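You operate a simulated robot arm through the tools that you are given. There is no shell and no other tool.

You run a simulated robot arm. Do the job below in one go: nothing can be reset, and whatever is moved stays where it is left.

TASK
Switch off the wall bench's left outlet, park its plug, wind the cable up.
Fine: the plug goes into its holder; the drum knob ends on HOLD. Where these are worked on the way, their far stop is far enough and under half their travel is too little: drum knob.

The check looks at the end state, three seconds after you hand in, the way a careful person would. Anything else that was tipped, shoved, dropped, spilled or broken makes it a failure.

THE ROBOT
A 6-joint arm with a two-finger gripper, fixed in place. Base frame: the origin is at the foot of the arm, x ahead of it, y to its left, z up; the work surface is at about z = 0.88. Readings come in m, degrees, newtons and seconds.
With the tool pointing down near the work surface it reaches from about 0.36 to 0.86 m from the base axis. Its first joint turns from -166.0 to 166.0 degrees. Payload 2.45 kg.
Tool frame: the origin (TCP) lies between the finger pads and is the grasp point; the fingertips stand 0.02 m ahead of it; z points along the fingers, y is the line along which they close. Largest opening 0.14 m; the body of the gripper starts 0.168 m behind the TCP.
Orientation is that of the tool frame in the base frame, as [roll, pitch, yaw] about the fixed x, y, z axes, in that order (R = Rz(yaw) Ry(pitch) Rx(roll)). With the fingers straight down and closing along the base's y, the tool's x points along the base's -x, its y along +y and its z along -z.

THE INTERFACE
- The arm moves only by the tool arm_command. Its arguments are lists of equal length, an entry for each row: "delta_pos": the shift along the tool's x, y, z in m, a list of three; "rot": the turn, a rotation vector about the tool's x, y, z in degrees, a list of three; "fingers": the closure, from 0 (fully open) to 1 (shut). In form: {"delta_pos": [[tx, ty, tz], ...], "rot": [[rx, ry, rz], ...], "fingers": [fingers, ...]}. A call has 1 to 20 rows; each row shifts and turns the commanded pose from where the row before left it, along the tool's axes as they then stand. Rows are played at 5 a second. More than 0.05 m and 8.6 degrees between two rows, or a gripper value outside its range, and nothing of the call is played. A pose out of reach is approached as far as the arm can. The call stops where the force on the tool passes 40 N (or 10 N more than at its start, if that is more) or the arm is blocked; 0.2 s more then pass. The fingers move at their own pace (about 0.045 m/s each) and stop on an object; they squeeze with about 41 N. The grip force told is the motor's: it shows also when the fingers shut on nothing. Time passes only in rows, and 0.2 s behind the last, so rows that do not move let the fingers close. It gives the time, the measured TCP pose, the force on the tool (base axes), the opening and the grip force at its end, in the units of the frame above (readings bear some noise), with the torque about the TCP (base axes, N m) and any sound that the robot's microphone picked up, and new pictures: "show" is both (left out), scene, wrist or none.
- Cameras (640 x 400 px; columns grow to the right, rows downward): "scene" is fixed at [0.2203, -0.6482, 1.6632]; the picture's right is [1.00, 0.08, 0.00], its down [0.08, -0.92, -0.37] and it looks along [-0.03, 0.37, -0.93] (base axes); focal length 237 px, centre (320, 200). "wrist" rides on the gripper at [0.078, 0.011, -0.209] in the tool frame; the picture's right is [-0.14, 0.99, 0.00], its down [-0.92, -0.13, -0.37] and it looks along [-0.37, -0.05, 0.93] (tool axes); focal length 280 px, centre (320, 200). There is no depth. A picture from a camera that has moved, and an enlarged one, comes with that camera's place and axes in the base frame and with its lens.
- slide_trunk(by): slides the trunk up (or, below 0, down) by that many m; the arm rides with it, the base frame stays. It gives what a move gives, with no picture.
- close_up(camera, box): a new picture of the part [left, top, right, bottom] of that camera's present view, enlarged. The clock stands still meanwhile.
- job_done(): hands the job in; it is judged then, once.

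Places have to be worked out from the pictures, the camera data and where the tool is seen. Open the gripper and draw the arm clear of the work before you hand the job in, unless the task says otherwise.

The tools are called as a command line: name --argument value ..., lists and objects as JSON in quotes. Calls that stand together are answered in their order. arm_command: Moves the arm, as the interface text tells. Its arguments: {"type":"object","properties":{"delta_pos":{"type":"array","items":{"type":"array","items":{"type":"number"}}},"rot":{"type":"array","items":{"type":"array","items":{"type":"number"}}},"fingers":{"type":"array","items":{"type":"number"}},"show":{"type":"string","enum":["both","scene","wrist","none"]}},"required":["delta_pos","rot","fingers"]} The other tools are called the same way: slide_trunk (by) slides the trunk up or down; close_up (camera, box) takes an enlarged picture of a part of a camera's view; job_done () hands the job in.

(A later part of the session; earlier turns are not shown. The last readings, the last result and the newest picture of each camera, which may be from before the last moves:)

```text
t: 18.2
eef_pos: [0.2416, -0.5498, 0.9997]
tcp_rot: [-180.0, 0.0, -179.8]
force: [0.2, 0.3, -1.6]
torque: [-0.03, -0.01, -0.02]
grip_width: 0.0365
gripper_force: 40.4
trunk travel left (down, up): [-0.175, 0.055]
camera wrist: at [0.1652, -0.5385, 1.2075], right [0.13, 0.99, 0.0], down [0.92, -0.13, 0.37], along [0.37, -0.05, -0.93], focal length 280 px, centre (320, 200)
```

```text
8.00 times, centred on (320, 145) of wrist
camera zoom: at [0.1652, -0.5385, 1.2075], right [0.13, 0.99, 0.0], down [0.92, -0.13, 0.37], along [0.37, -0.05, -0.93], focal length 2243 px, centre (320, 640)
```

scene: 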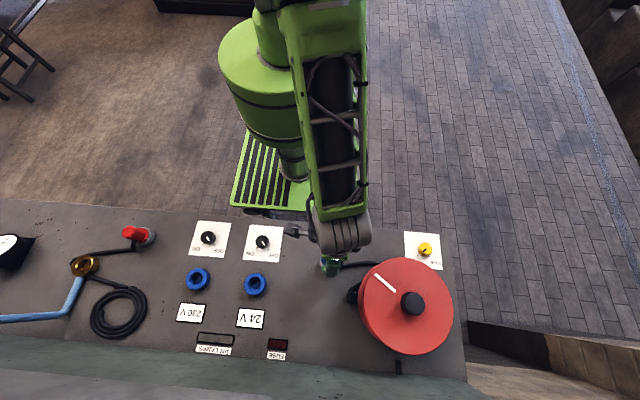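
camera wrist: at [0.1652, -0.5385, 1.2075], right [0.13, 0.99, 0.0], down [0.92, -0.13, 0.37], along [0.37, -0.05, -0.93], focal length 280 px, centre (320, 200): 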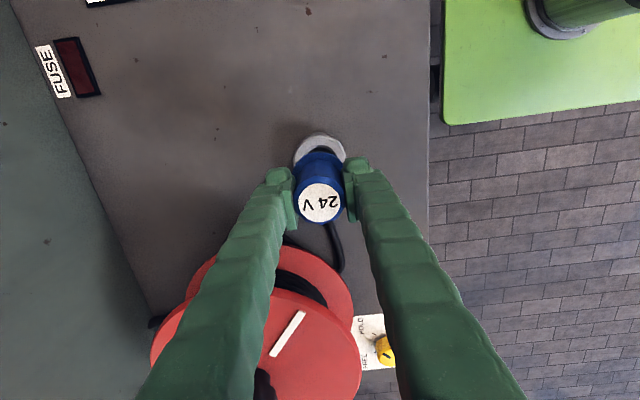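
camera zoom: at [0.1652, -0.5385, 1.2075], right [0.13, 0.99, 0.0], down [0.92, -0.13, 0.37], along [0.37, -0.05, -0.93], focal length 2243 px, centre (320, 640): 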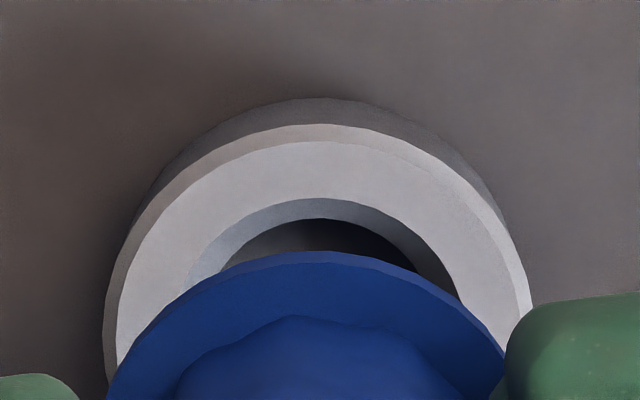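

Comparing outlet and holder in the scene camera gives a seat target near (0.2425, -0.549), so the tool is within about 1 mm of it. I'll make a sub-mm correction and lower gently, stopping on force.

arm_command --delta_pos '[[0.0008, 0.0007, 0.008], [0, 0, 0.008], [0, 0, 0.008], [0, 0, 0.006], [0, 0, 0.006]]' --rot '[[0, 0, 0], [0, 0, 0], [0, 0, 0], [0, 0, 0], [0, 0, 0]]' --fingers '[0.95, 0.95, 0.95, 0.95, 0.95]' --show "both"

close_up --camera "wrist" --box '[280, 130, 360, 180]'

```text
t: 19.4
eef_pos: [0.2427, -0.5494, 0.963]
tcp_rot: [179.9, -0.1, -179.8]
force: [0.1, -0.2, -0.6]
torque: [0.01, -0.01, -0.01]
grip_width: 0.0363
gripper_force: 41.4
trunk travel left (down, up): [-0.175, 0.055]
camera wrist: at [0.165, -0.5384, 1.1715], right [0.13, 0.99, 0.0], down [0.92, -0.13, 0.37], along [0.37, -0.05, -0.93], focal length 280 px, centre (320, 200)
```

scene: 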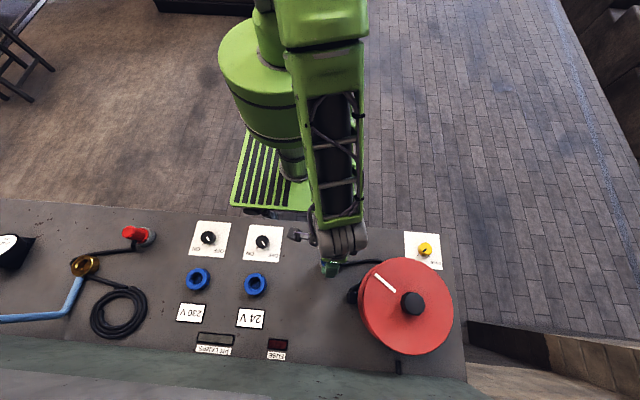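
wrist: 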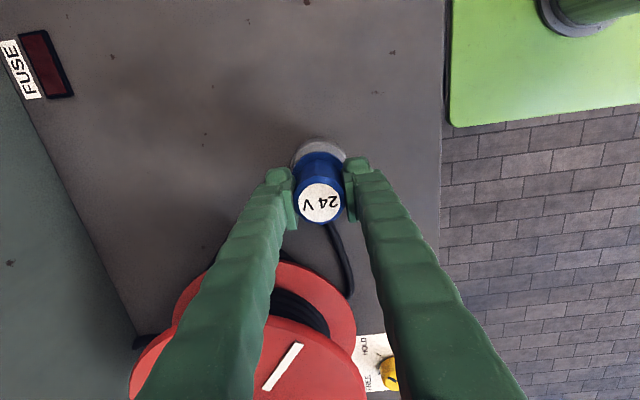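

```text
8.00 times, centred on (320, 155) of wrist
camera zoom: at [0.165, -0.5384, 1.1715], right [0.13, 0.99, 0.0], down [0.92, -0.13, 0.37], along [0.37, -0.05, -0.93], focal length 2243 px, centre (320, 560)
```

zoom: 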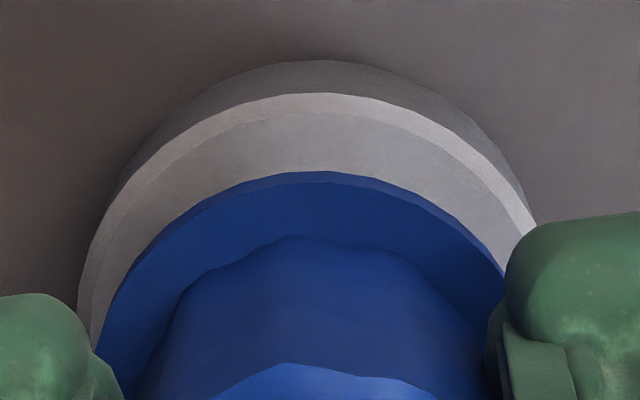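

There's no contact force yet at z=0.963 and the alignment looks concentric. I'll continue down in small steps.

arm_command --delta_pos '[[0, 0, 0.005], [0, 0, 0.005], [0, 0, 0.005], [0, 0, 0.004]]' --rot '[[0, 0, 0], [0, 0, 0], [0, 0, 0], [0, 0, 0]]' --fingers '[0.95, 0.95, 0.95, 0.95]' --show "both"

close_up --camera "wrist" --box '[280, 130, 360, 180]'

close_up --camera "scene" --box '[290, 220, 390, 300]'

```text
t: 20.4
eef_pos: [0.243, -0.5505, 0.9444]
tcp_rot: [180.0, 0.1, -179.8]
force: [0.2, -0.2, -1.3]
torque: [-0.05, -0.03, -0.01]
grip_width: 0.0362
gripper_force: 41.5
trunk travel left (down, up): [-0.175, 0.055]
camera wrist: at [0.1654, -0.5384, 1.1525], right [0.13, 0.99, 0.0], down [0.92, -0.13, 0.37], along [0.37, -0.05, -0.93], focal length 280 px, centre (320, 200)
```

scene: 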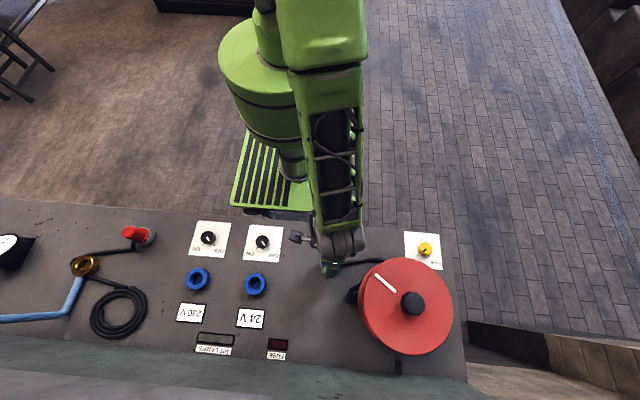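
wrist: 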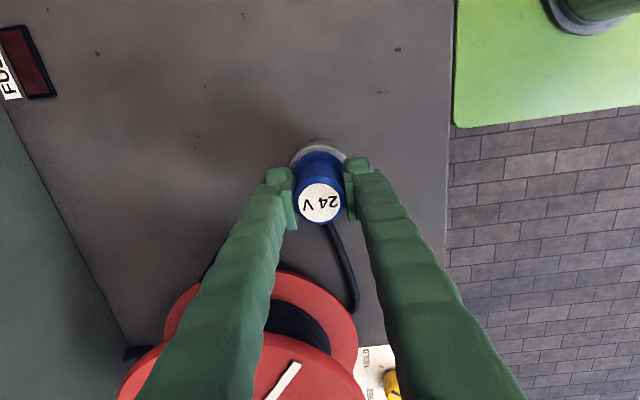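

```text
8.00 times, centred on (320, 155) of wrist
camera zoom: at [0.1654, -0.5384, 1.1525], right [0.13, 0.99, 0.0], down [0.92, -0.13, 0.37], along [0.37, -0.05, -0.93], focal length 2243 px, centre (320, 560)
```

zoom: 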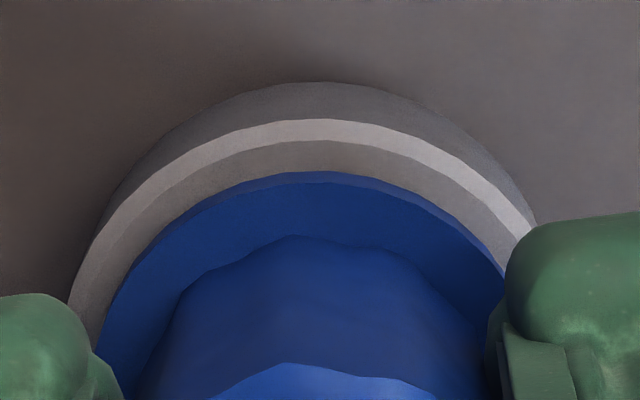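

```text
5.00 times, centred on (340, 260) of scene
camera zoom: at [0.2203, -0.6482, 1.6632], right [1.0, 0.08, 0.0], down [0.08, -0.92, -0.37], along [-0.03, 0.37, -0.93], focal length 1183 px, centre (220, -100)
```

zoom: 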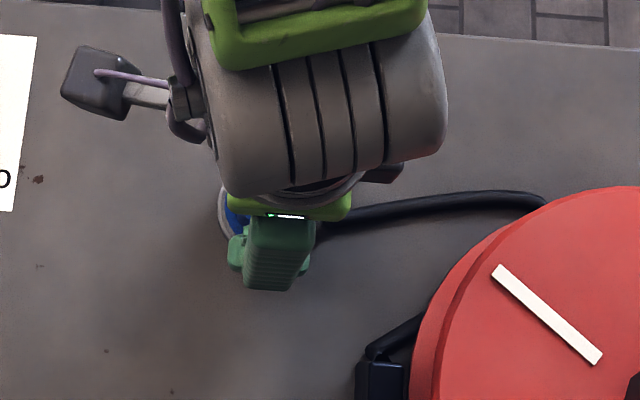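

Still no contact. I'll keep lowering in small steps until the collar seats.

arm_command --delta_pos '[[0, 0, 0.003], [0, 0, 0.003], [0, 0, 0.003]]' --rot '[[0, 0, 0], [0, 0, 0], [0, 0, 0]]' --fingers '[0.95, 0.95, 0.95]' --show "wrist"

close_up --camera "wrist" --box '[280, 130, 360, 180]'

```text
t: 21.2
eef_pos: [0.2418, -0.5494, 0.9399]
tcp_rot: [-179.6, 0.2, -179.8]
force: [-0.4, 5.1, 35.3]
torque: [0.28, 0.17, 0.03]
grip_width: 0.0364
gripper_force: 41.0
trunk travel left (down, up): [-0.175, 0.055]
camera wrist: at [0.1646, -0.5372, 1.1472], right [0.13, 0.99, 0.0], down [0.92, -0.12, 0.37], along [0.37, -0.05, -0.93], focal length 280 px, centre (320, 200)
```

wrist: 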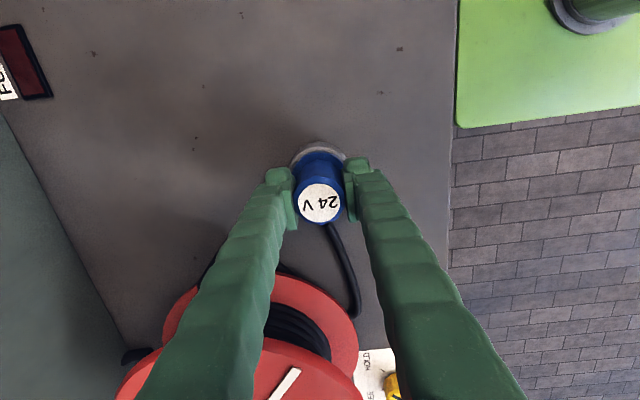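

```text
8.00 times, centred on (320, 155) of wrist
camera zoom: at [0.1646, -0.5372, 1.1472], right [0.13, 0.99, 0.0], down [0.92, -0.12, 0.37], along [0.37, -0.05, -0.93], focal length 2243 px, centre (320, 560)
```

zoom: 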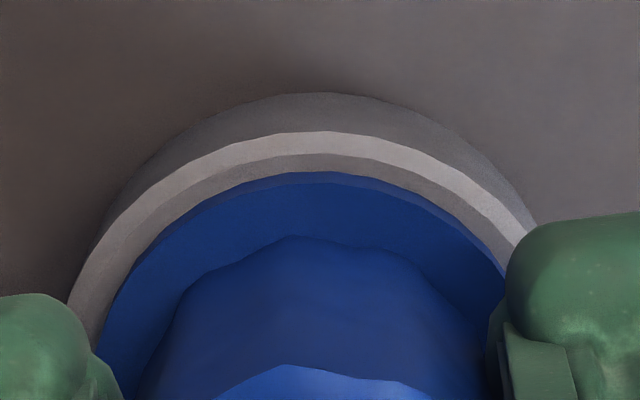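

The upward force jumped to 35 N at z≈0.940, which matches the 0.939 seat height in the outlet, so the plug appears seated. I'll relax the downward push, open the fingers and look.

arm_command --delta_pos '[[0, 0, -0.003], [0, 0, 0], [0, 0, 0], [0, 0, 0]]' --rot '[[0, 0, 0], [0, 0, 0], [0, 0, 0], [0, 0, 0]]' --fingers '[0.95, 0.95, 0.5, 0.4]' --show "both"

close_up --camera "wrist" --box '[260, 120, 380, 240]'

```text
t: 22.2
eef_pos: [0.2428, -0.55, 0.9384]
tcp_rot: [179.9, 0.0, -179.9]
force: [0.3, 0.4, 1.0]
torque: [0.01, 0.01, 0.01]
grip_width: 0.084
gripper_force: 0.0
trunk travel left (down, up): [-0.175, 0.055]
camera wrist: at [0.1651, -0.5378, 1.1461], right [0.13, 0.99, 0.0], down [0.92, -0.13, 0.37], along [0.36, -0.05, -0.93], focal length 280 px, centre (320, 200)
```

scene: 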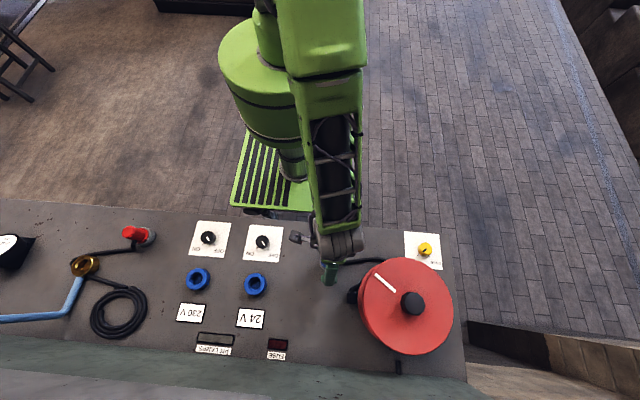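
wrist: 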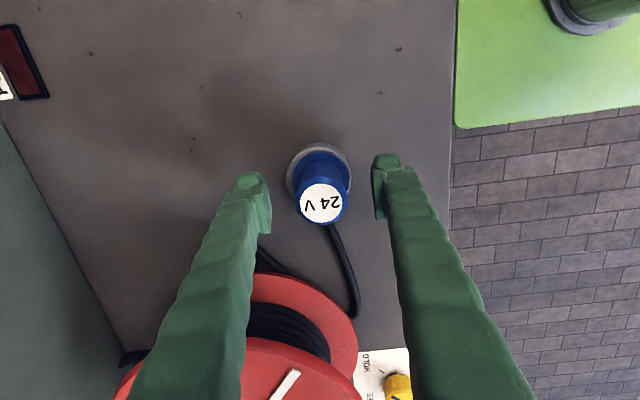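

```text
3.33 times, centred on (320, 180) of wrist
camera zoom: at [0.1651, -0.5378, 1.1461], right [0.13, 0.99, 0.0], down [0.92, -0.13, 0.37], along [0.36, -0.05, -0.93], focal length 935 px, centre (320, 267)
```

zoom: 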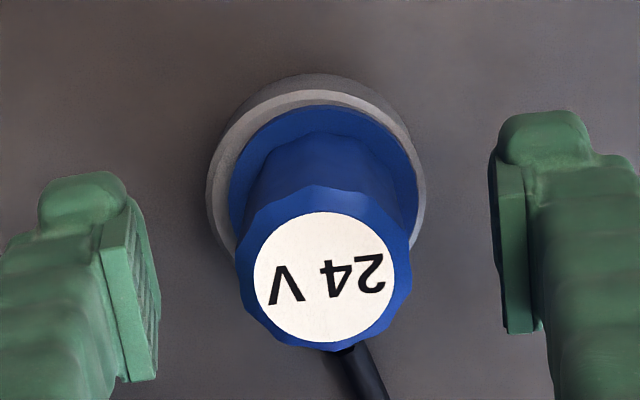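

The plug stands upright and seated in the holder. I'll rise straight up well above the drum height.

arm_command --delta_pos '[[0, 0, -0.02], [0, 0, -0.03], [0, 0, -0.045], [0, 0, -0.045], [0, 0, -0.045], [0, 0, -0.045]]' --rot '[[0, 0, 0], [0, 0, 0], [0, 0, 0], [0, 0, 0], [0, 0, 0], [0, 0, 0]]' --fingers '[0.4, 0.4, 0.4, 0.4, 0.4, 0.4]' --show "both"

close_up --camera "wrist" --box '[200, 120, 440, 400]'

close_up --camera "scene" --box '[300, 220, 480, 380]'

```text
t: 23.6
eef_pos: [0.2423, -0.5502, 1.1685]
tcp_rot: [180.0, 0.0, -179.8]
force: [-0.8, -0.5, 0.2]
torque: [-0.04, -0.01, 0.01]
grip_width: 0.0842
gripper_force: 0.0
trunk travel left (down, up): [-0.175, 0.055]
camera wrist: at [0.1647, -0.5386, 1.3767], right [0.13, 0.99, 0.0], down [0.92, -0.13, 0.37], along [0.37, -0.05, -0.93], focal length 280 px, centre (320, 200)
```

scene: 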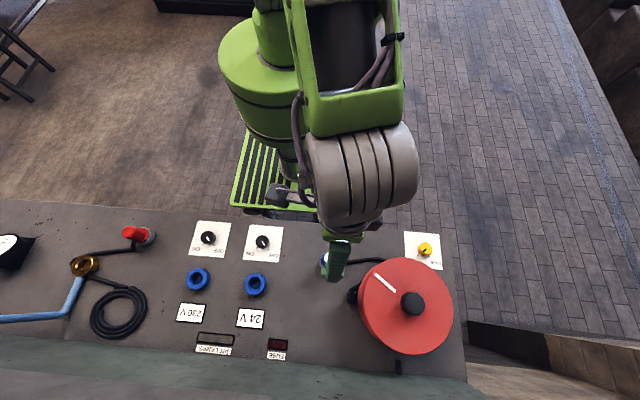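
wrist: 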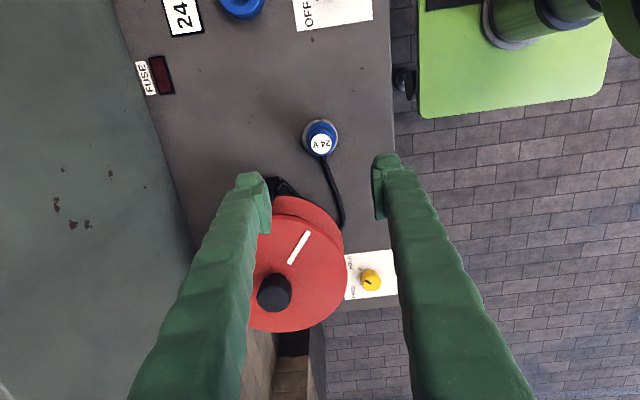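

```text
1.43 times, centred on (320, 260) of wrist
camera zoom: at [0.1647, -0.5386, 1.3767], right [0.13, 0.99, 0.0], down [0.92, -0.13, 0.37], along [0.37, -0.05, -0.93], focal length 401 px, centre (320, 114)
```

zoom: 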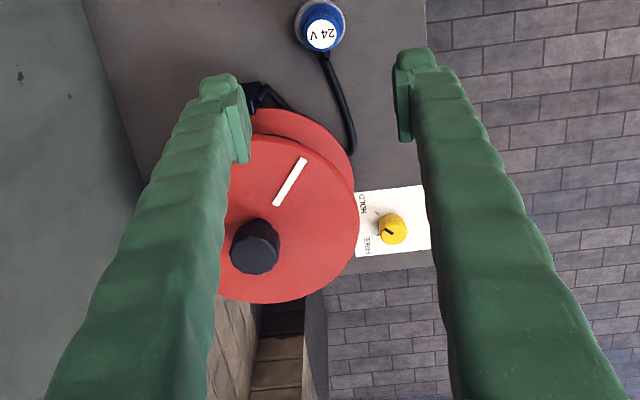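

```text
2.50 times, centred on (390, 300) of scene
camera zoom: at [0.2203, -0.6482, 1.6632], right [1.0, 0.08, 0.0], down [0.08, -0.92, -0.37], along [-0.03, 0.37, -0.93], focal length 592 px, centre (145, -50)
```

zoom: 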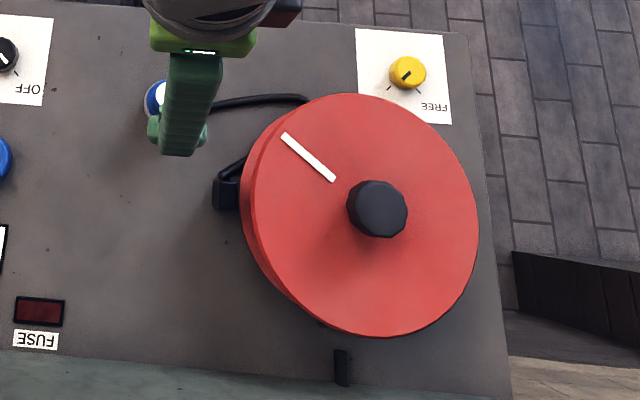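

The drum's black knob sits at the drum's centre (about 0.453, -0.650, top z≈1.02), and the flange radius is about 0.12. The yellow knob is near (0.54, -0.485), so I'll move above it to free the drum first, partly closing the fingers and turning the wrist so they stay clear of the drum.

arm_command --delta_pos '[[-0.0427, 0.0093, 0.0], [-0.0427, 0.0093, 0.0], [-0.0427, 0.0093, 0.0], [-0.0427, 0.0093, 0.0], [-0.0427, 0.0093, 0.01], [-0.0427, 0.0093, 0.02], [-0.0427, 0.0093, 0.02], [0, 0, 0.01], [0, 0, 0]]' --rot '[[0, 0, 0], [0, 0, 0], [0, 0, 0], [0, 0, 0], [0, 0, 0], [0, 0, 0], [0, 0, 0], [0, 0, -7.5], [0, 0, -7.5]]' --fingers '[0.4, 0.4, 0.5, 0.5, 0.5, 0.5, 0.5, 0.5, 0.5]' --show "both"

close_up --camera "wrist" --box '[220, 60, 420, 240]'

close_up --camera "scene" --box '[300, 220, 480, 380]'

```text
t: 25.6
eef_pos: [0.5413, -0.4837, 1.1095]
tcp_rot: [-180.0, 0.0, -164.9]
force: [-0.9, -0.1, -0.1]
torque: [-0.02, -0.01, -0.01]
grip_width: 0.0697
gripper_force: 0.1
trunk travel left (down, up): [-0.175, 0.055]
camera wrist: at [0.4634, -0.4931, 1.3166], right [-0.13, 0.99, 0.0], down [0.92, 0.12, 0.37], along [0.37, 0.05, -0.93], focal length 280 px, centre (320, 200)
```

scene: 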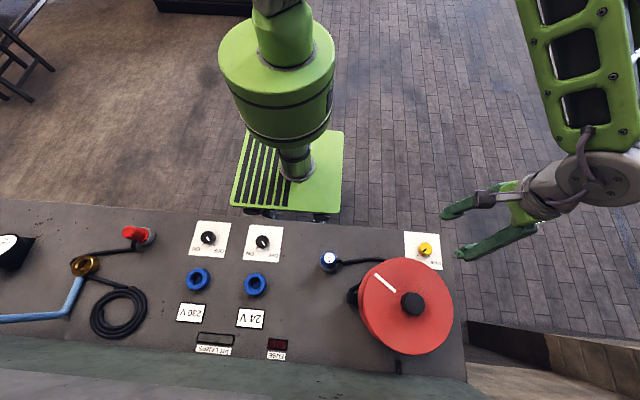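
wrist: 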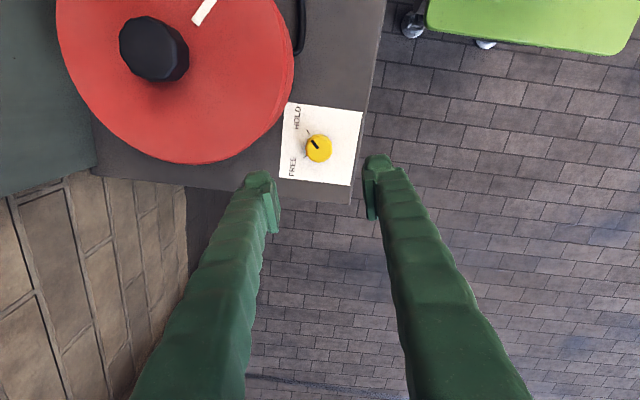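

```text
2.22 times, centred on (320, 150) of wrist
camera zoom: at [0.4634, -0.4931, 1.3166], right [-0.13, 0.99, 0.0], down [0.92, 0.12, 0.37], along [0.37, 0.05, -0.93], focal length 623 px, centre (320, 311)
```

zoom: 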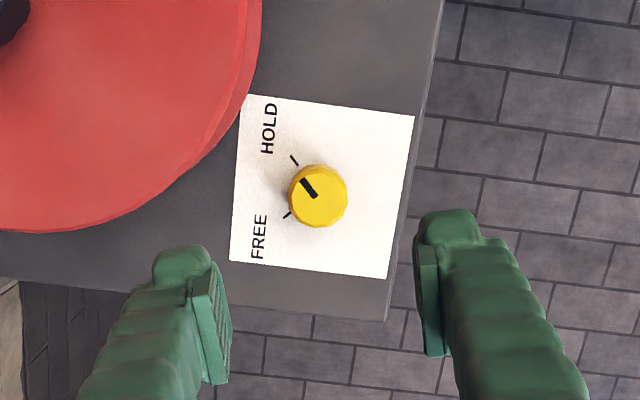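

```text
2.50 times, centred on (390, 300) of scene
camera zoom: at [0.2203, -0.6482, 1.6632], right [1.0, 0.08, 0.0], down [0.08, -0.92, -0.37], along [-0.03, 0.37, -0.93], focal length 592 px, centre (145, -50)
```

zoom: 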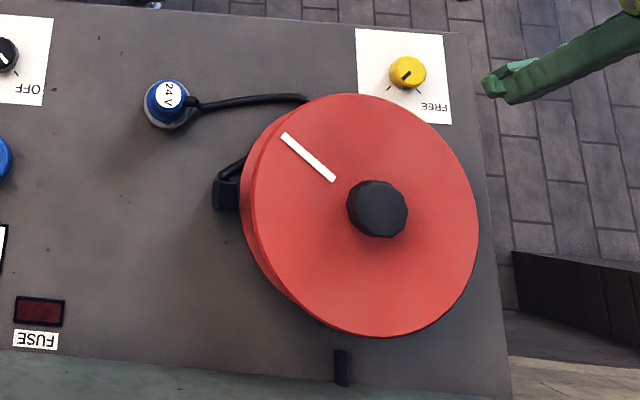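

The yellow knob is about 4 mm further along tool -x, at about (0.545, -0.482). I'll correct that and descend to just above it, with the fingers clearing the drum rim by about 27 mm.

arm_command --delta_pos '[[-0.0045, -0.001, 0.03], [0, 0, 0.045], [0, 0, 0.045], [0, 0, 0.035], [0, 0, 0.015]]' --rot '[[0, 0, 0], [0, 0, 0], [0, 0, 0], [0, 0, 0], [0, 0, 0]]' --fingers '[0.5, 0.5, 0.5, 0.5, 0.5]' --show "both"

close_up --camera "wrist" --box '[240, 120, 400, 240]'

close_up --camera "scene" --box '[370, 210, 490, 300]'

```text
t: 26.8
eef_pos: [0.5461, -0.4833, 0.9375]
tcp_rot: [-180.0, 0.0, -164.8]
force: [-0.4, 0.0, -0.2]
torque: [-0.04, 0.03, 0.01]
grip_width: 0.0698
gripper_force: 0.0
trunk travel left (down, up): [-0.175, 0.055]
camera wrist: at [0.4685, -0.4926, 1.1465], right [-0.13, 0.99, 0.0], down [0.92, 0.12, 0.37], along [0.37, 0.05, -0.93], focal length 280 px, centre (320, 200)
```

scene: 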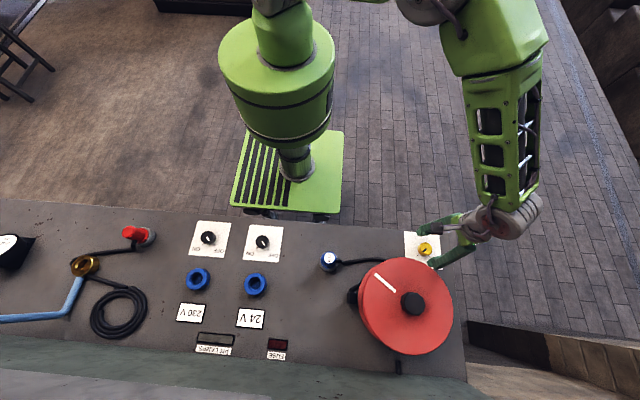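
wrist: 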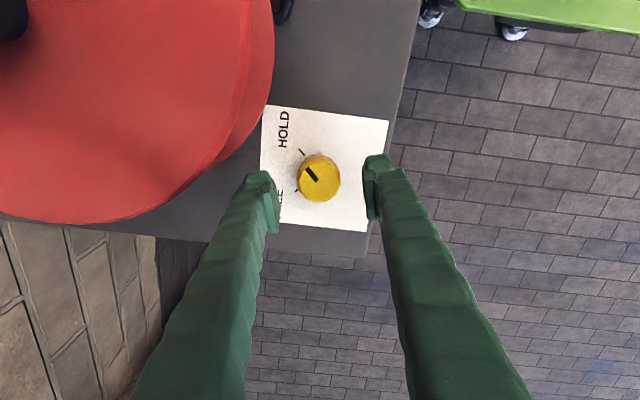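

```text
3.33 times, centred on (320, 180) of wrist
camera zoom: at [0.4685, -0.4926, 1.1465], right [-0.13, 0.99, 0.0], down [0.92, 0.12, 0.37], along [0.37, 0.05, -0.93], focal length 935 px, centre (320, 267)
```

zoom: 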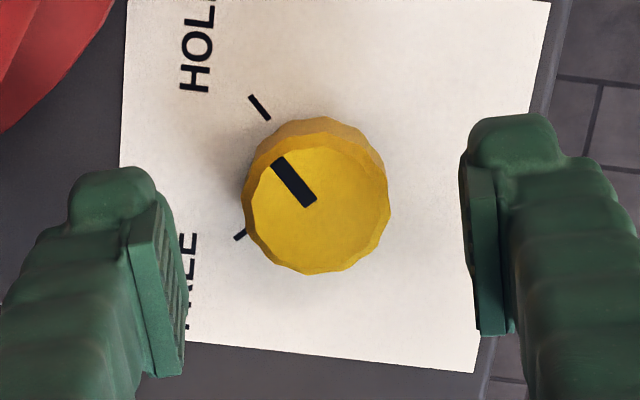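

```text
4.44 times, centred on (430, 255) of scene
camera zoom: at [0.2203, -0.6482, 1.6632], right [1.0, 0.08, 0.0], down [0.08, -0.92, -0.37], along [-0.03, 0.37, -0.93], focal length 1052 px, centre (-169, -44)
```

zoom: 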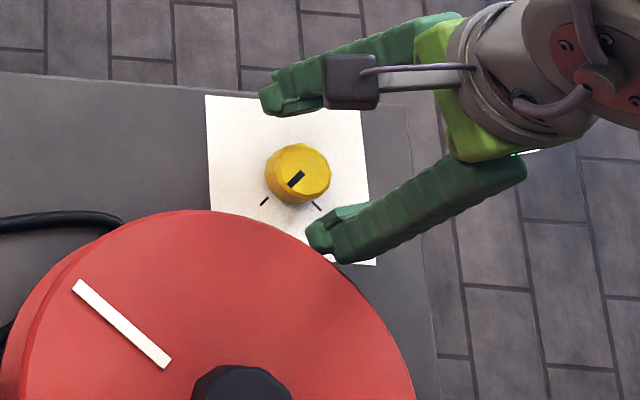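

Well centred. I'll go down the last 3 cm and close on the yellow knob.

arm_command --delta_pos '[[0.001, -0.0005, 0.015], [0, 0, 0.013], [0, 0, 0], [0, 0, 0], [0, 0, 0], [0, 0, 0]]' --rot '[[0, 0, 0], [0, 0, 0], [0, 0, 0], [0, 0, 0], [0, 0, 0], [0, 0, 0]]' --fingers '[0.5, 0.5, 0.9, 0.9, 0.9, 0.9]' --show "wrist"

```text
t: 28.2
eef_pos: [0.5446, -0.4856, 0.91]
tcp_rot: [-180.0, 0.0, -164.9]
force: [0.3, -2.4, -2.6]
torque: [-0.05, -0.05, -0.01]
grip_width: 0.0389
gripper_force: 44.0
trunk travel left (down, up): [-0.175, 0.055]
camera wrist: at [0.4671, -0.494, 1.1188], right [-0.13, 0.99, 0.0], down [0.92, 0.12, 0.37], along [0.37, 0.05, -0.93], focal length 280 px, centre (320, 200)
```

wrist: 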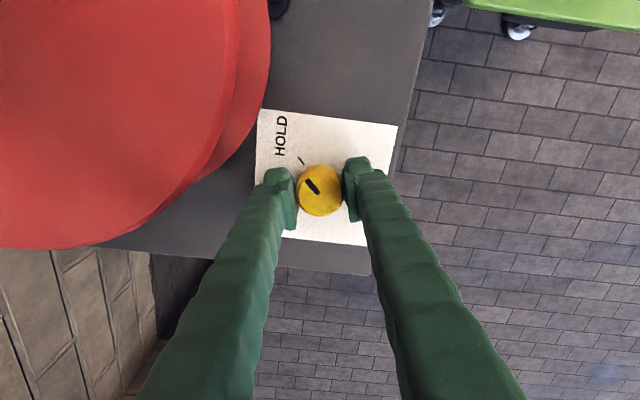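

Gripped at 39 mm. I'll turn it counter-clockwise as seen from above, towards FREE: 80° first, then the rest while watching torque.

arm_command --delta_pos '[[0, 0, 0], [0, 0, 0], [0, 0, 0], [0, 0, 0], [0, 0, 0], [0, 0, 0], [0, 0, 0], [0, 0, 0], [0, 0, 0], [0, 0, 0]]' --rot '[[0, 0, -8], [0, 0, -8], [0, 0, -8], [0, 0, -8], [0, 0, -8], [0, 0, -8], [0, 0, -8], [0, 0, -8], [0, 0, -8], [0, 0, -8]]' --fingers '[0.9, 0.9, 0.9, 0.9, 0.9, 0.9, 0.9, 0.9, 0.9, 0.9]' --show "both"

```text
t: 30.4
eef_pos: [0.5442, -0.4847, 0.9101]
tcp_rot: [-179.9, 0.1, -84.7]
force: [1.0, -9.7, 4.8]
torque: [0.06, -0.06, -0.01]
grip_width: 0.0381
gripper_force: 45.0
trunk travel left (down, up): [-0.175, 0.055]
camera wrist: at [0.542, -0.563, 1.1188], right [-1.0, 0.05, 0.0], down [0.04, 0.93, 0.37], along [0.02, 0.37, -0.93], focal length 280 px, centre (320, 200)
```

scene: 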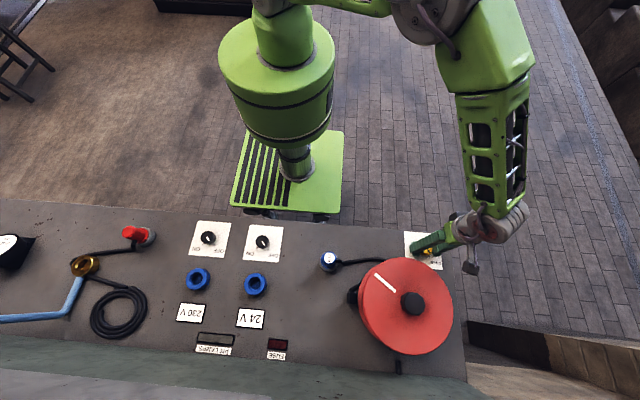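
wrist: 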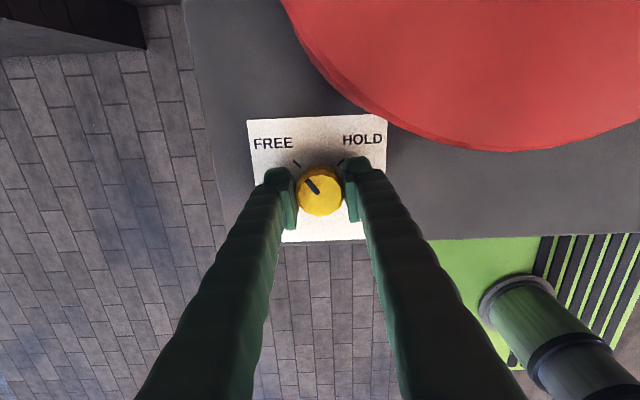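

The knob followed, and there's no stop torque yet. I'll turn the last ~10°.

arm_command --delta_pos '[[0, 0, 0], [0, 0, 0]]' --rot '[[0, 0, -5], [0, 0, -5]]' --fingers '[0.9, 0.9]' --show "wrist"

close_up --camera "wrist" --box '[240, 100, 400, 240]'

```text
t: 31.0
eef_pos: [0.5451, -0.4848, 0.9108]
tcp_rot: [-180.0, 0.0, -74.9]
force: [1.7, -8.9, 3.2]
torque: [-0.38, -0.08, -0.83]
grip_width: 0.0386
gripper_force: 44.7
trunk travel left (down, up): [-0.175, 0.055]
camera wrist: at [0.5556, -0.5624, 1.1188], right [-0.99, -0.13, 0.0], down [-0.12, 0.92, 0.37], along [-0.05, 0.37, -0.93], focal length 280 px, centre (320, 200)
```

wrist: 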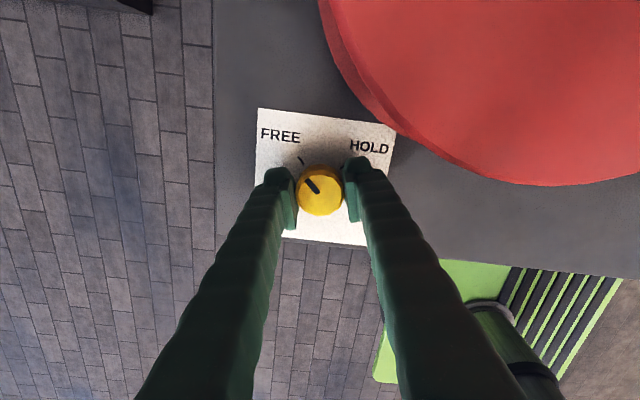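

```text
2.86 times, centred on (320, 170) of wrist
camera zoom: at [0.5556, -0.5624, 1.1188], right [-0.99, -0.13, 0.0], down [-0.12, 0.92, 0.37], along [-0.05, 0.37, -0.93], focal length 801 px, centre (320, 286)
```

zoom: 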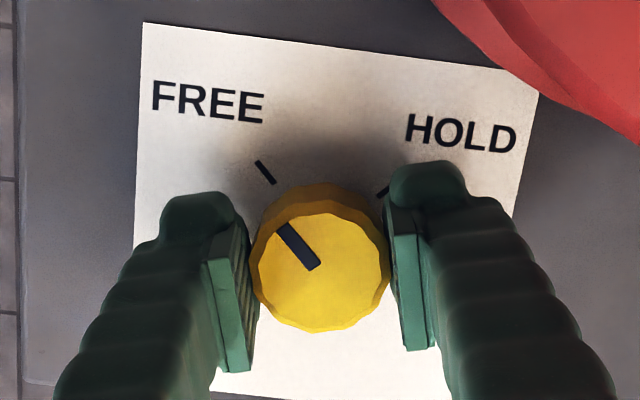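

Torque hit the stop and the pointer is on FREE. I'll release and rise straight up.

arm_command --delta_pos '[[0, 0, 0], [0, 0, 0], [0, 0, 0], [0, 0, -0.02], [0, 0, -0.04], [0, 0, -0.045], [0, 0, -0.045], [0, 0, -0.045], [0, 0, -0.045]]' --rot '[[0, 0, 1], [0, 0, 0], [0, 0, 0], [0, 0, 0], [0, 0, 0], [0, 0, 0], [0, 0, 0], [0, 0, 0], [0, 0, 0]]' --fingers '[0.9, 0.5, 0.5, 0.5, 0.5, 0.5, 0.5, 0.5, 0.5]' --show "both"

close_up --camera "scene" --box '[300, 220, 480, 380]'

```text
t: 33.0
eef_pos: [0.5456, -0.4837, 1.1513]
tcp_rot: [180.0, -0.1, -75.9]
force: [0.7, 0.7, 0.4]
torque: [-0.02, -0.03, 0.0]
grip_width: 0.0702
gripper_force: 0.1
trunk travel left (down, up): [-0.175, 0.055]
camera wrist: at [0.5539, -0.5615, 1.3592], right [-0.99, -0.11, 0.0], down [-0.1, 0.92, 0.37], along [-0.04, 0.37, -0.93], focal length 280 px, centre (320, 200)
```

scene: 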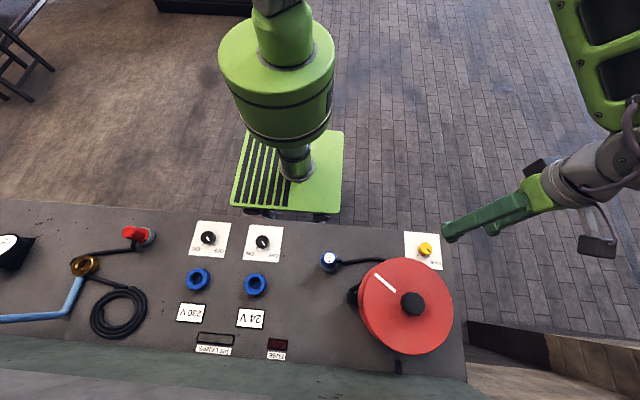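
wrist: 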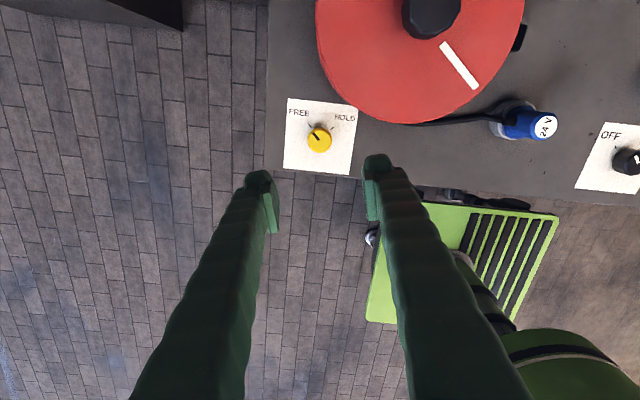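

```text
2.50 times, centred on (390, 300) of scene
camera zoom: at [0.2203, -0.6482, 1.6632], right [1.0, 0.08, 0.0], down [0.08, -0.92, -0.37], along [-0.03, 0.37, -0.93], focal length 592 px, centre (145, -50)
```

zoom: 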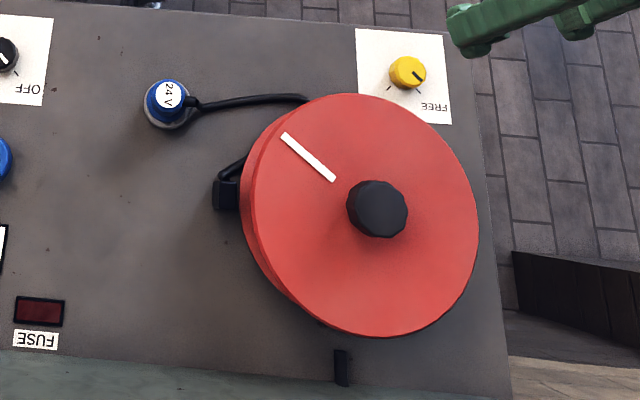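

The drum knob now reads FREE. Next I'll move above the drum's centre knob with tips at z≥1.12, and bring the wrist to mid-range yaw so I can turn either way.

arm_command --delta_pos '[[0.0345, 0.03245, 0], [0.0345, 0.03245, 0], [0.0345, 0.03245, 0], [0.0345, 0.03245, 0], [0, 0, 0], [0, 0, 0], [0, 0, 0], [0, 0, 0], [0, 0, 0], [0, 0, 0], [0, 0, 0], [0, 0, 0]]' --rot '[[0, 0, 0], [0, 0, 0], [0, 0, 0], [0, 0, 0], [0, 0, 8], [0, 0, 8], [0, 0, 8], [0, 0, 8], [0, 0, 8], [0, 0, 8], [0, 0, 8], [0, 0, 8]]' --fingers '[0.4, 0.4, 0.4, 0.4, 0.4, 0.4, 0.4, 0.4, 0.4, 0.4, 0.4, 0.4]' --show "both"

close_up --camera "wrist" --box '[200, 60, 440, 260]'

```text
t: 35.6
eef_pos: [0.454, -0.6502, 1.1513]
tcp_rot: [179.9, 0.0, -140.0]
force: [0.6, -0.2, 0.5]
torque: [0.0, -0.03, -0.01]
grip_width: 0.0839
gripper_force: 0.1
trunk travel left (down, up): [-0.175, 0.055]
camera wrist: at [0.3865, -0.6911, 1.3589], right [-0.53, 0.85, 0.0], down [0.79, 0.49, 0.37], along [0.31, 0.2, -0.93], focal length 280 px, centre (320, 200)
```

scene: 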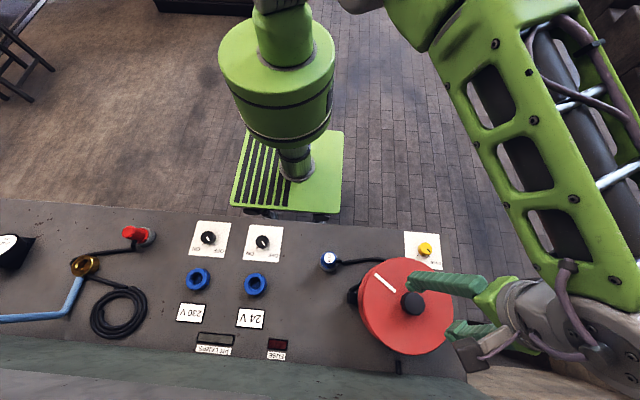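
wrist: 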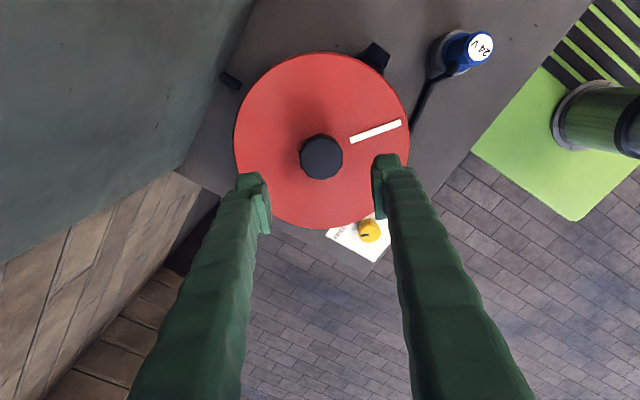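

```text
2.00 times, centred on (320, 160) of wrist
camera zoom: at [0.3865, -0.6911, 1.3589], right [-0.53, 0.85, 0.0], down [0.79, 0.49, 0.37], along [0.31, 0.2, -0.93], focal length 561 px, centre (320, 280)
```

zoom: 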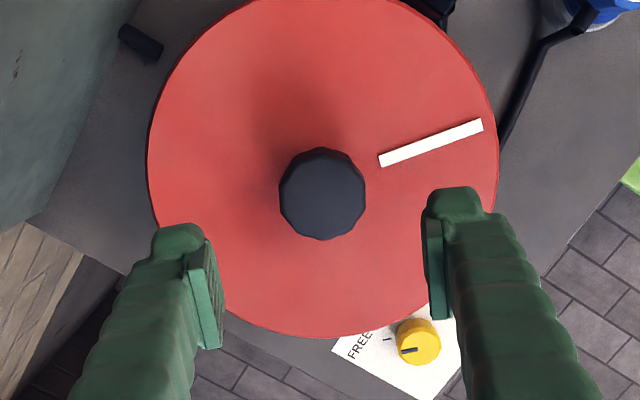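

The centre knob is about 53 mm wide and directly under the tool. I'll descend carefully so the tips come alongside it but above the disc.

arm_command --delta_pos '[[0, 0.001, 0.03], [0, 0, 0.035], [0, 0, 0.03], [0, 0, 0.015], [0, 0, 0.01]]' --rot '[[0, 0, 0], [0, 0, 0], [0, 0, 0], [0, 0, 0], [0, 0, 0]]' --fingers '[0.4, 0.4, 0.4, 0.4, 0.4]' --show "both"

close_up --camera "wrist" --box '[220, 100, 420, 260]'

close_up --camera "scene" --box '[330, 230, 490, 370]'

```text
t: 36.8
eef_pos: [0.453, -0.6493, 1.0285]
tcp_rot: [180.0, 0.0, -139.9]
force: [0.0, -0.7, 0.6]
torque: [0.03, 0.0, -0.03]
grip_width: 0.0837
gripper_force: 0.0
trunk travel left (down, up): [-0.175, 0.055]
camera wrist: at [0.3862, -0.6904, 1.2377], right [-0.53, 0.85, 0.0], down [0.79, 0.5, 0.37], along [0.31, 0.2, -0.93], focal length 280 px, centre (320, 200)
```

scene: 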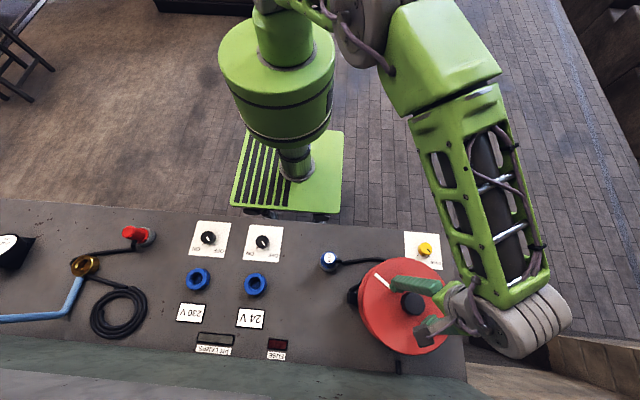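
wrist: 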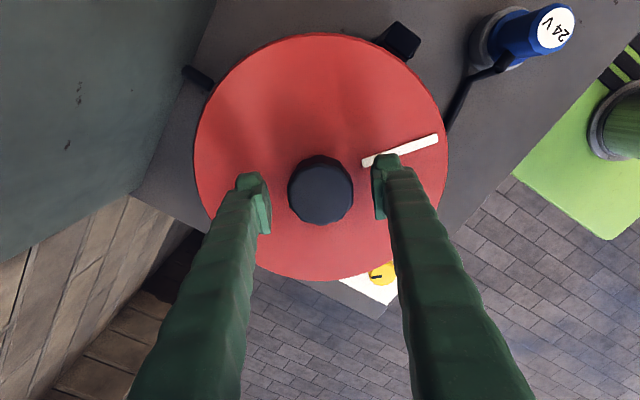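

```text
2.50 times, centred on (320, 180) of wrist
camera zoom: at [0.3862, -0.6904, 1.2377], right [-0.53, 0.85, 0.0], down [0.79, 0.5, 0.37], along [0.31, 0.2, -0.93], focal length 701 px, centre (320, 250)
```

zoom: 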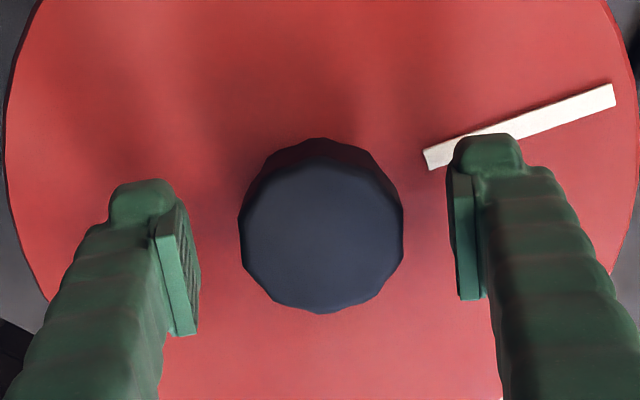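

```text
2.86 times, centred on (410, 300) of scene
camera zoom: at [0.2203, -0.6482, 1.6632], right [1.0, 0.08, 0.0], down [0.08, -0.92, -0.37], along [-0.03, 0.37, -0.93], focal length 676 px, centre (63, -86)
```

zoom: 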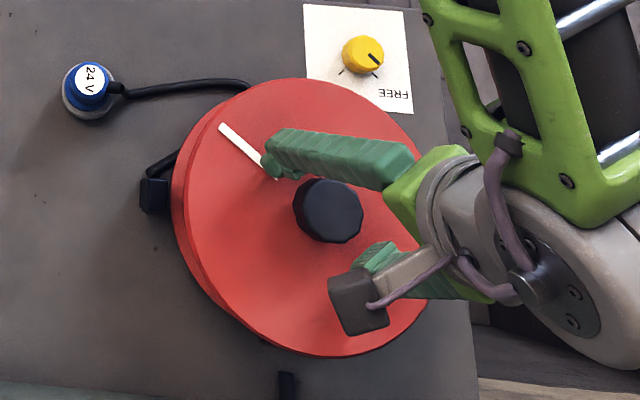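

The knob top is at about z=1.022 and the fingers straddle it evenly. I'll lower another 12 mm and close on it.

arm_command --delta_pos '[[0, 0, 0.006], [0, 0, 0.006], [0, 0, 0], [0, 0, 0], [0, 0, 0], [0, 0, 0]]' --rot '[[0, 0, 0], [0, 0, 0], [0, 0, 0], [0, 0, 0], [0, 0, 0], [0, 0, 0]]' --fingers '[0.4, 0.4, 0.9, 0.9, 0.9, 0.9]' --show "both"

```text
t: 38.2
eef_pos: [0.452, -0.6481, 1.0183]
tcp_rot: [180.0, 0.0, -139.8]
force: [-2.7, 3.4, -0.1]
torque: [-0.01, -0.05, 0.01]
grip_width: 0.0518
gripper_force: 42.8
trunk travel left (down, up): [-0.175, 0.055]
camera wrist: at [0.3858, -0.6899, 1.2262], right [-0.53, 0.85, 0.0], down [0.79, 0.5, 0.37], along [0.31, 0.2, -0.93], focal length 280 px, centre (320, 200)
```

scene: 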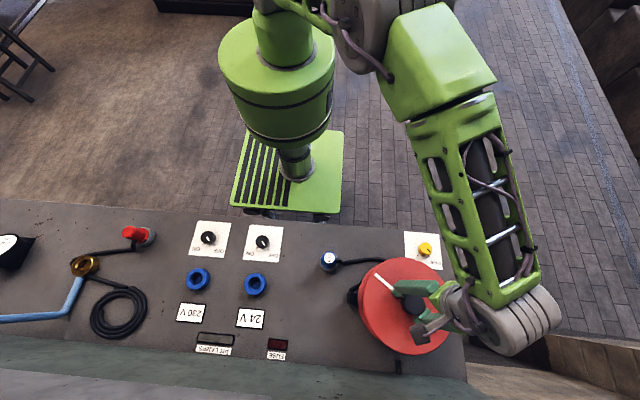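
wrist: 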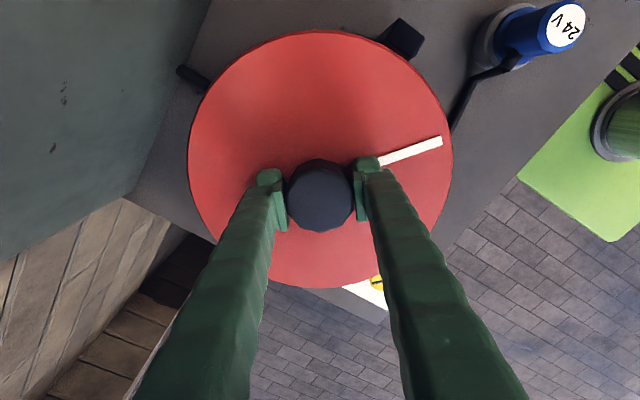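

Gripped at 52 mm. I don't yet know the winding direction, so I'll try a small clockwise turn (24°) and watch torque and cable slack.

arm_command --delta_pos '[[0, 0, 0], [0, 0, 0], [0, 0, 0], [0, 0, 0]]' --rot '[[0, 0, 8], [0, 0, 8], [0, 0, 8], [0, 0, 0]]' --fingers '[0.9, 0.9, 0.9, 0.9]' --show "both"

close_up --camera "scene" --box '[310, 230, 450, 350]'

close_up --camera "wrist" --box '[360, 0, 600, 180]'

```text
t: 39.2
eef_pos: [0.4524, -0.6489, 1.0184]
tcp_rot: [180.0, 0.0, -164.0]
force: [-2.7, 2.0, -2.1]
torque: [-0.08, -0.02, -0.02]
grip_width: 0.0521
gripper_force: 45.2
trunk travel left (down, up): [-0.175, 0.055]
camera wrist: at [0.3747, -0.6596, 1.2263], right [-0.14, 0.99, 0.0], down [0.92, 0.13, 0.37], along [0.36, 0.05, -0.93], focal length 280 px, centre (320, 200)
```

scene: 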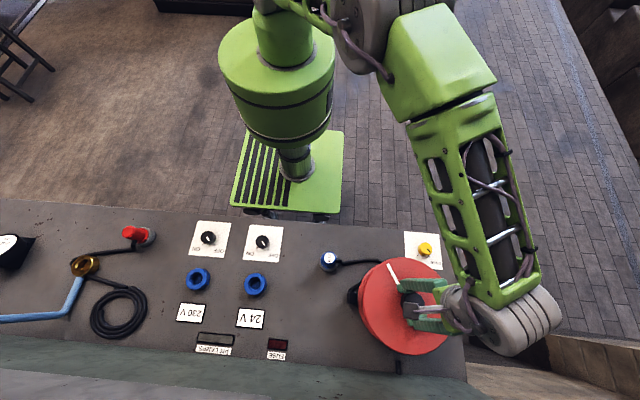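
wrist: 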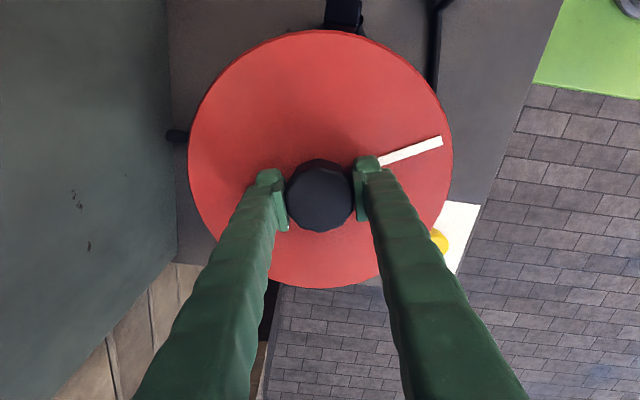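

```text
3.33 times, centred on (380, 290) of scene
camera zoom: at [0.2203, -0.6482, 1.6632], right [1.0, 0.08, 0.0], down [0.08, -0.92, -0.37], along [-0.03, 0.37, -0.93], focal length 789 px, centre (120, -100)
```

zoom: 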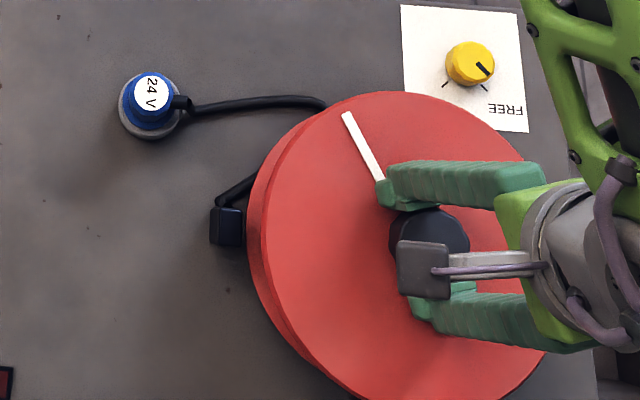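

```text
2.22 times, centred on (480, 90) of wrist
camera zoom: at [0.3747, -0.6596, 1.2263], right [-0.14, 0.99, 0.0], down [0.92, 0.13, 0.37], along [0.36, 0.05, -0.93], focal length 623 px, centre (-36, 444)
```

zoom: 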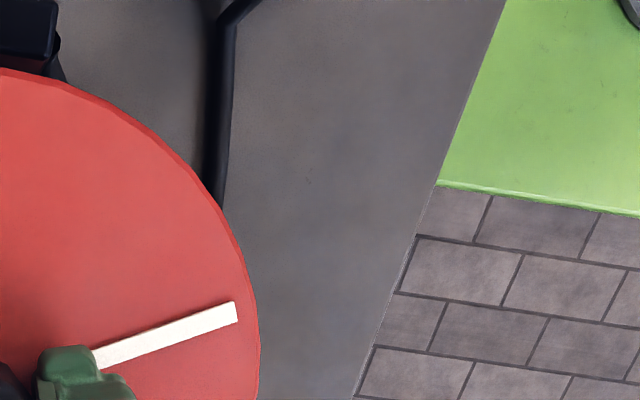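

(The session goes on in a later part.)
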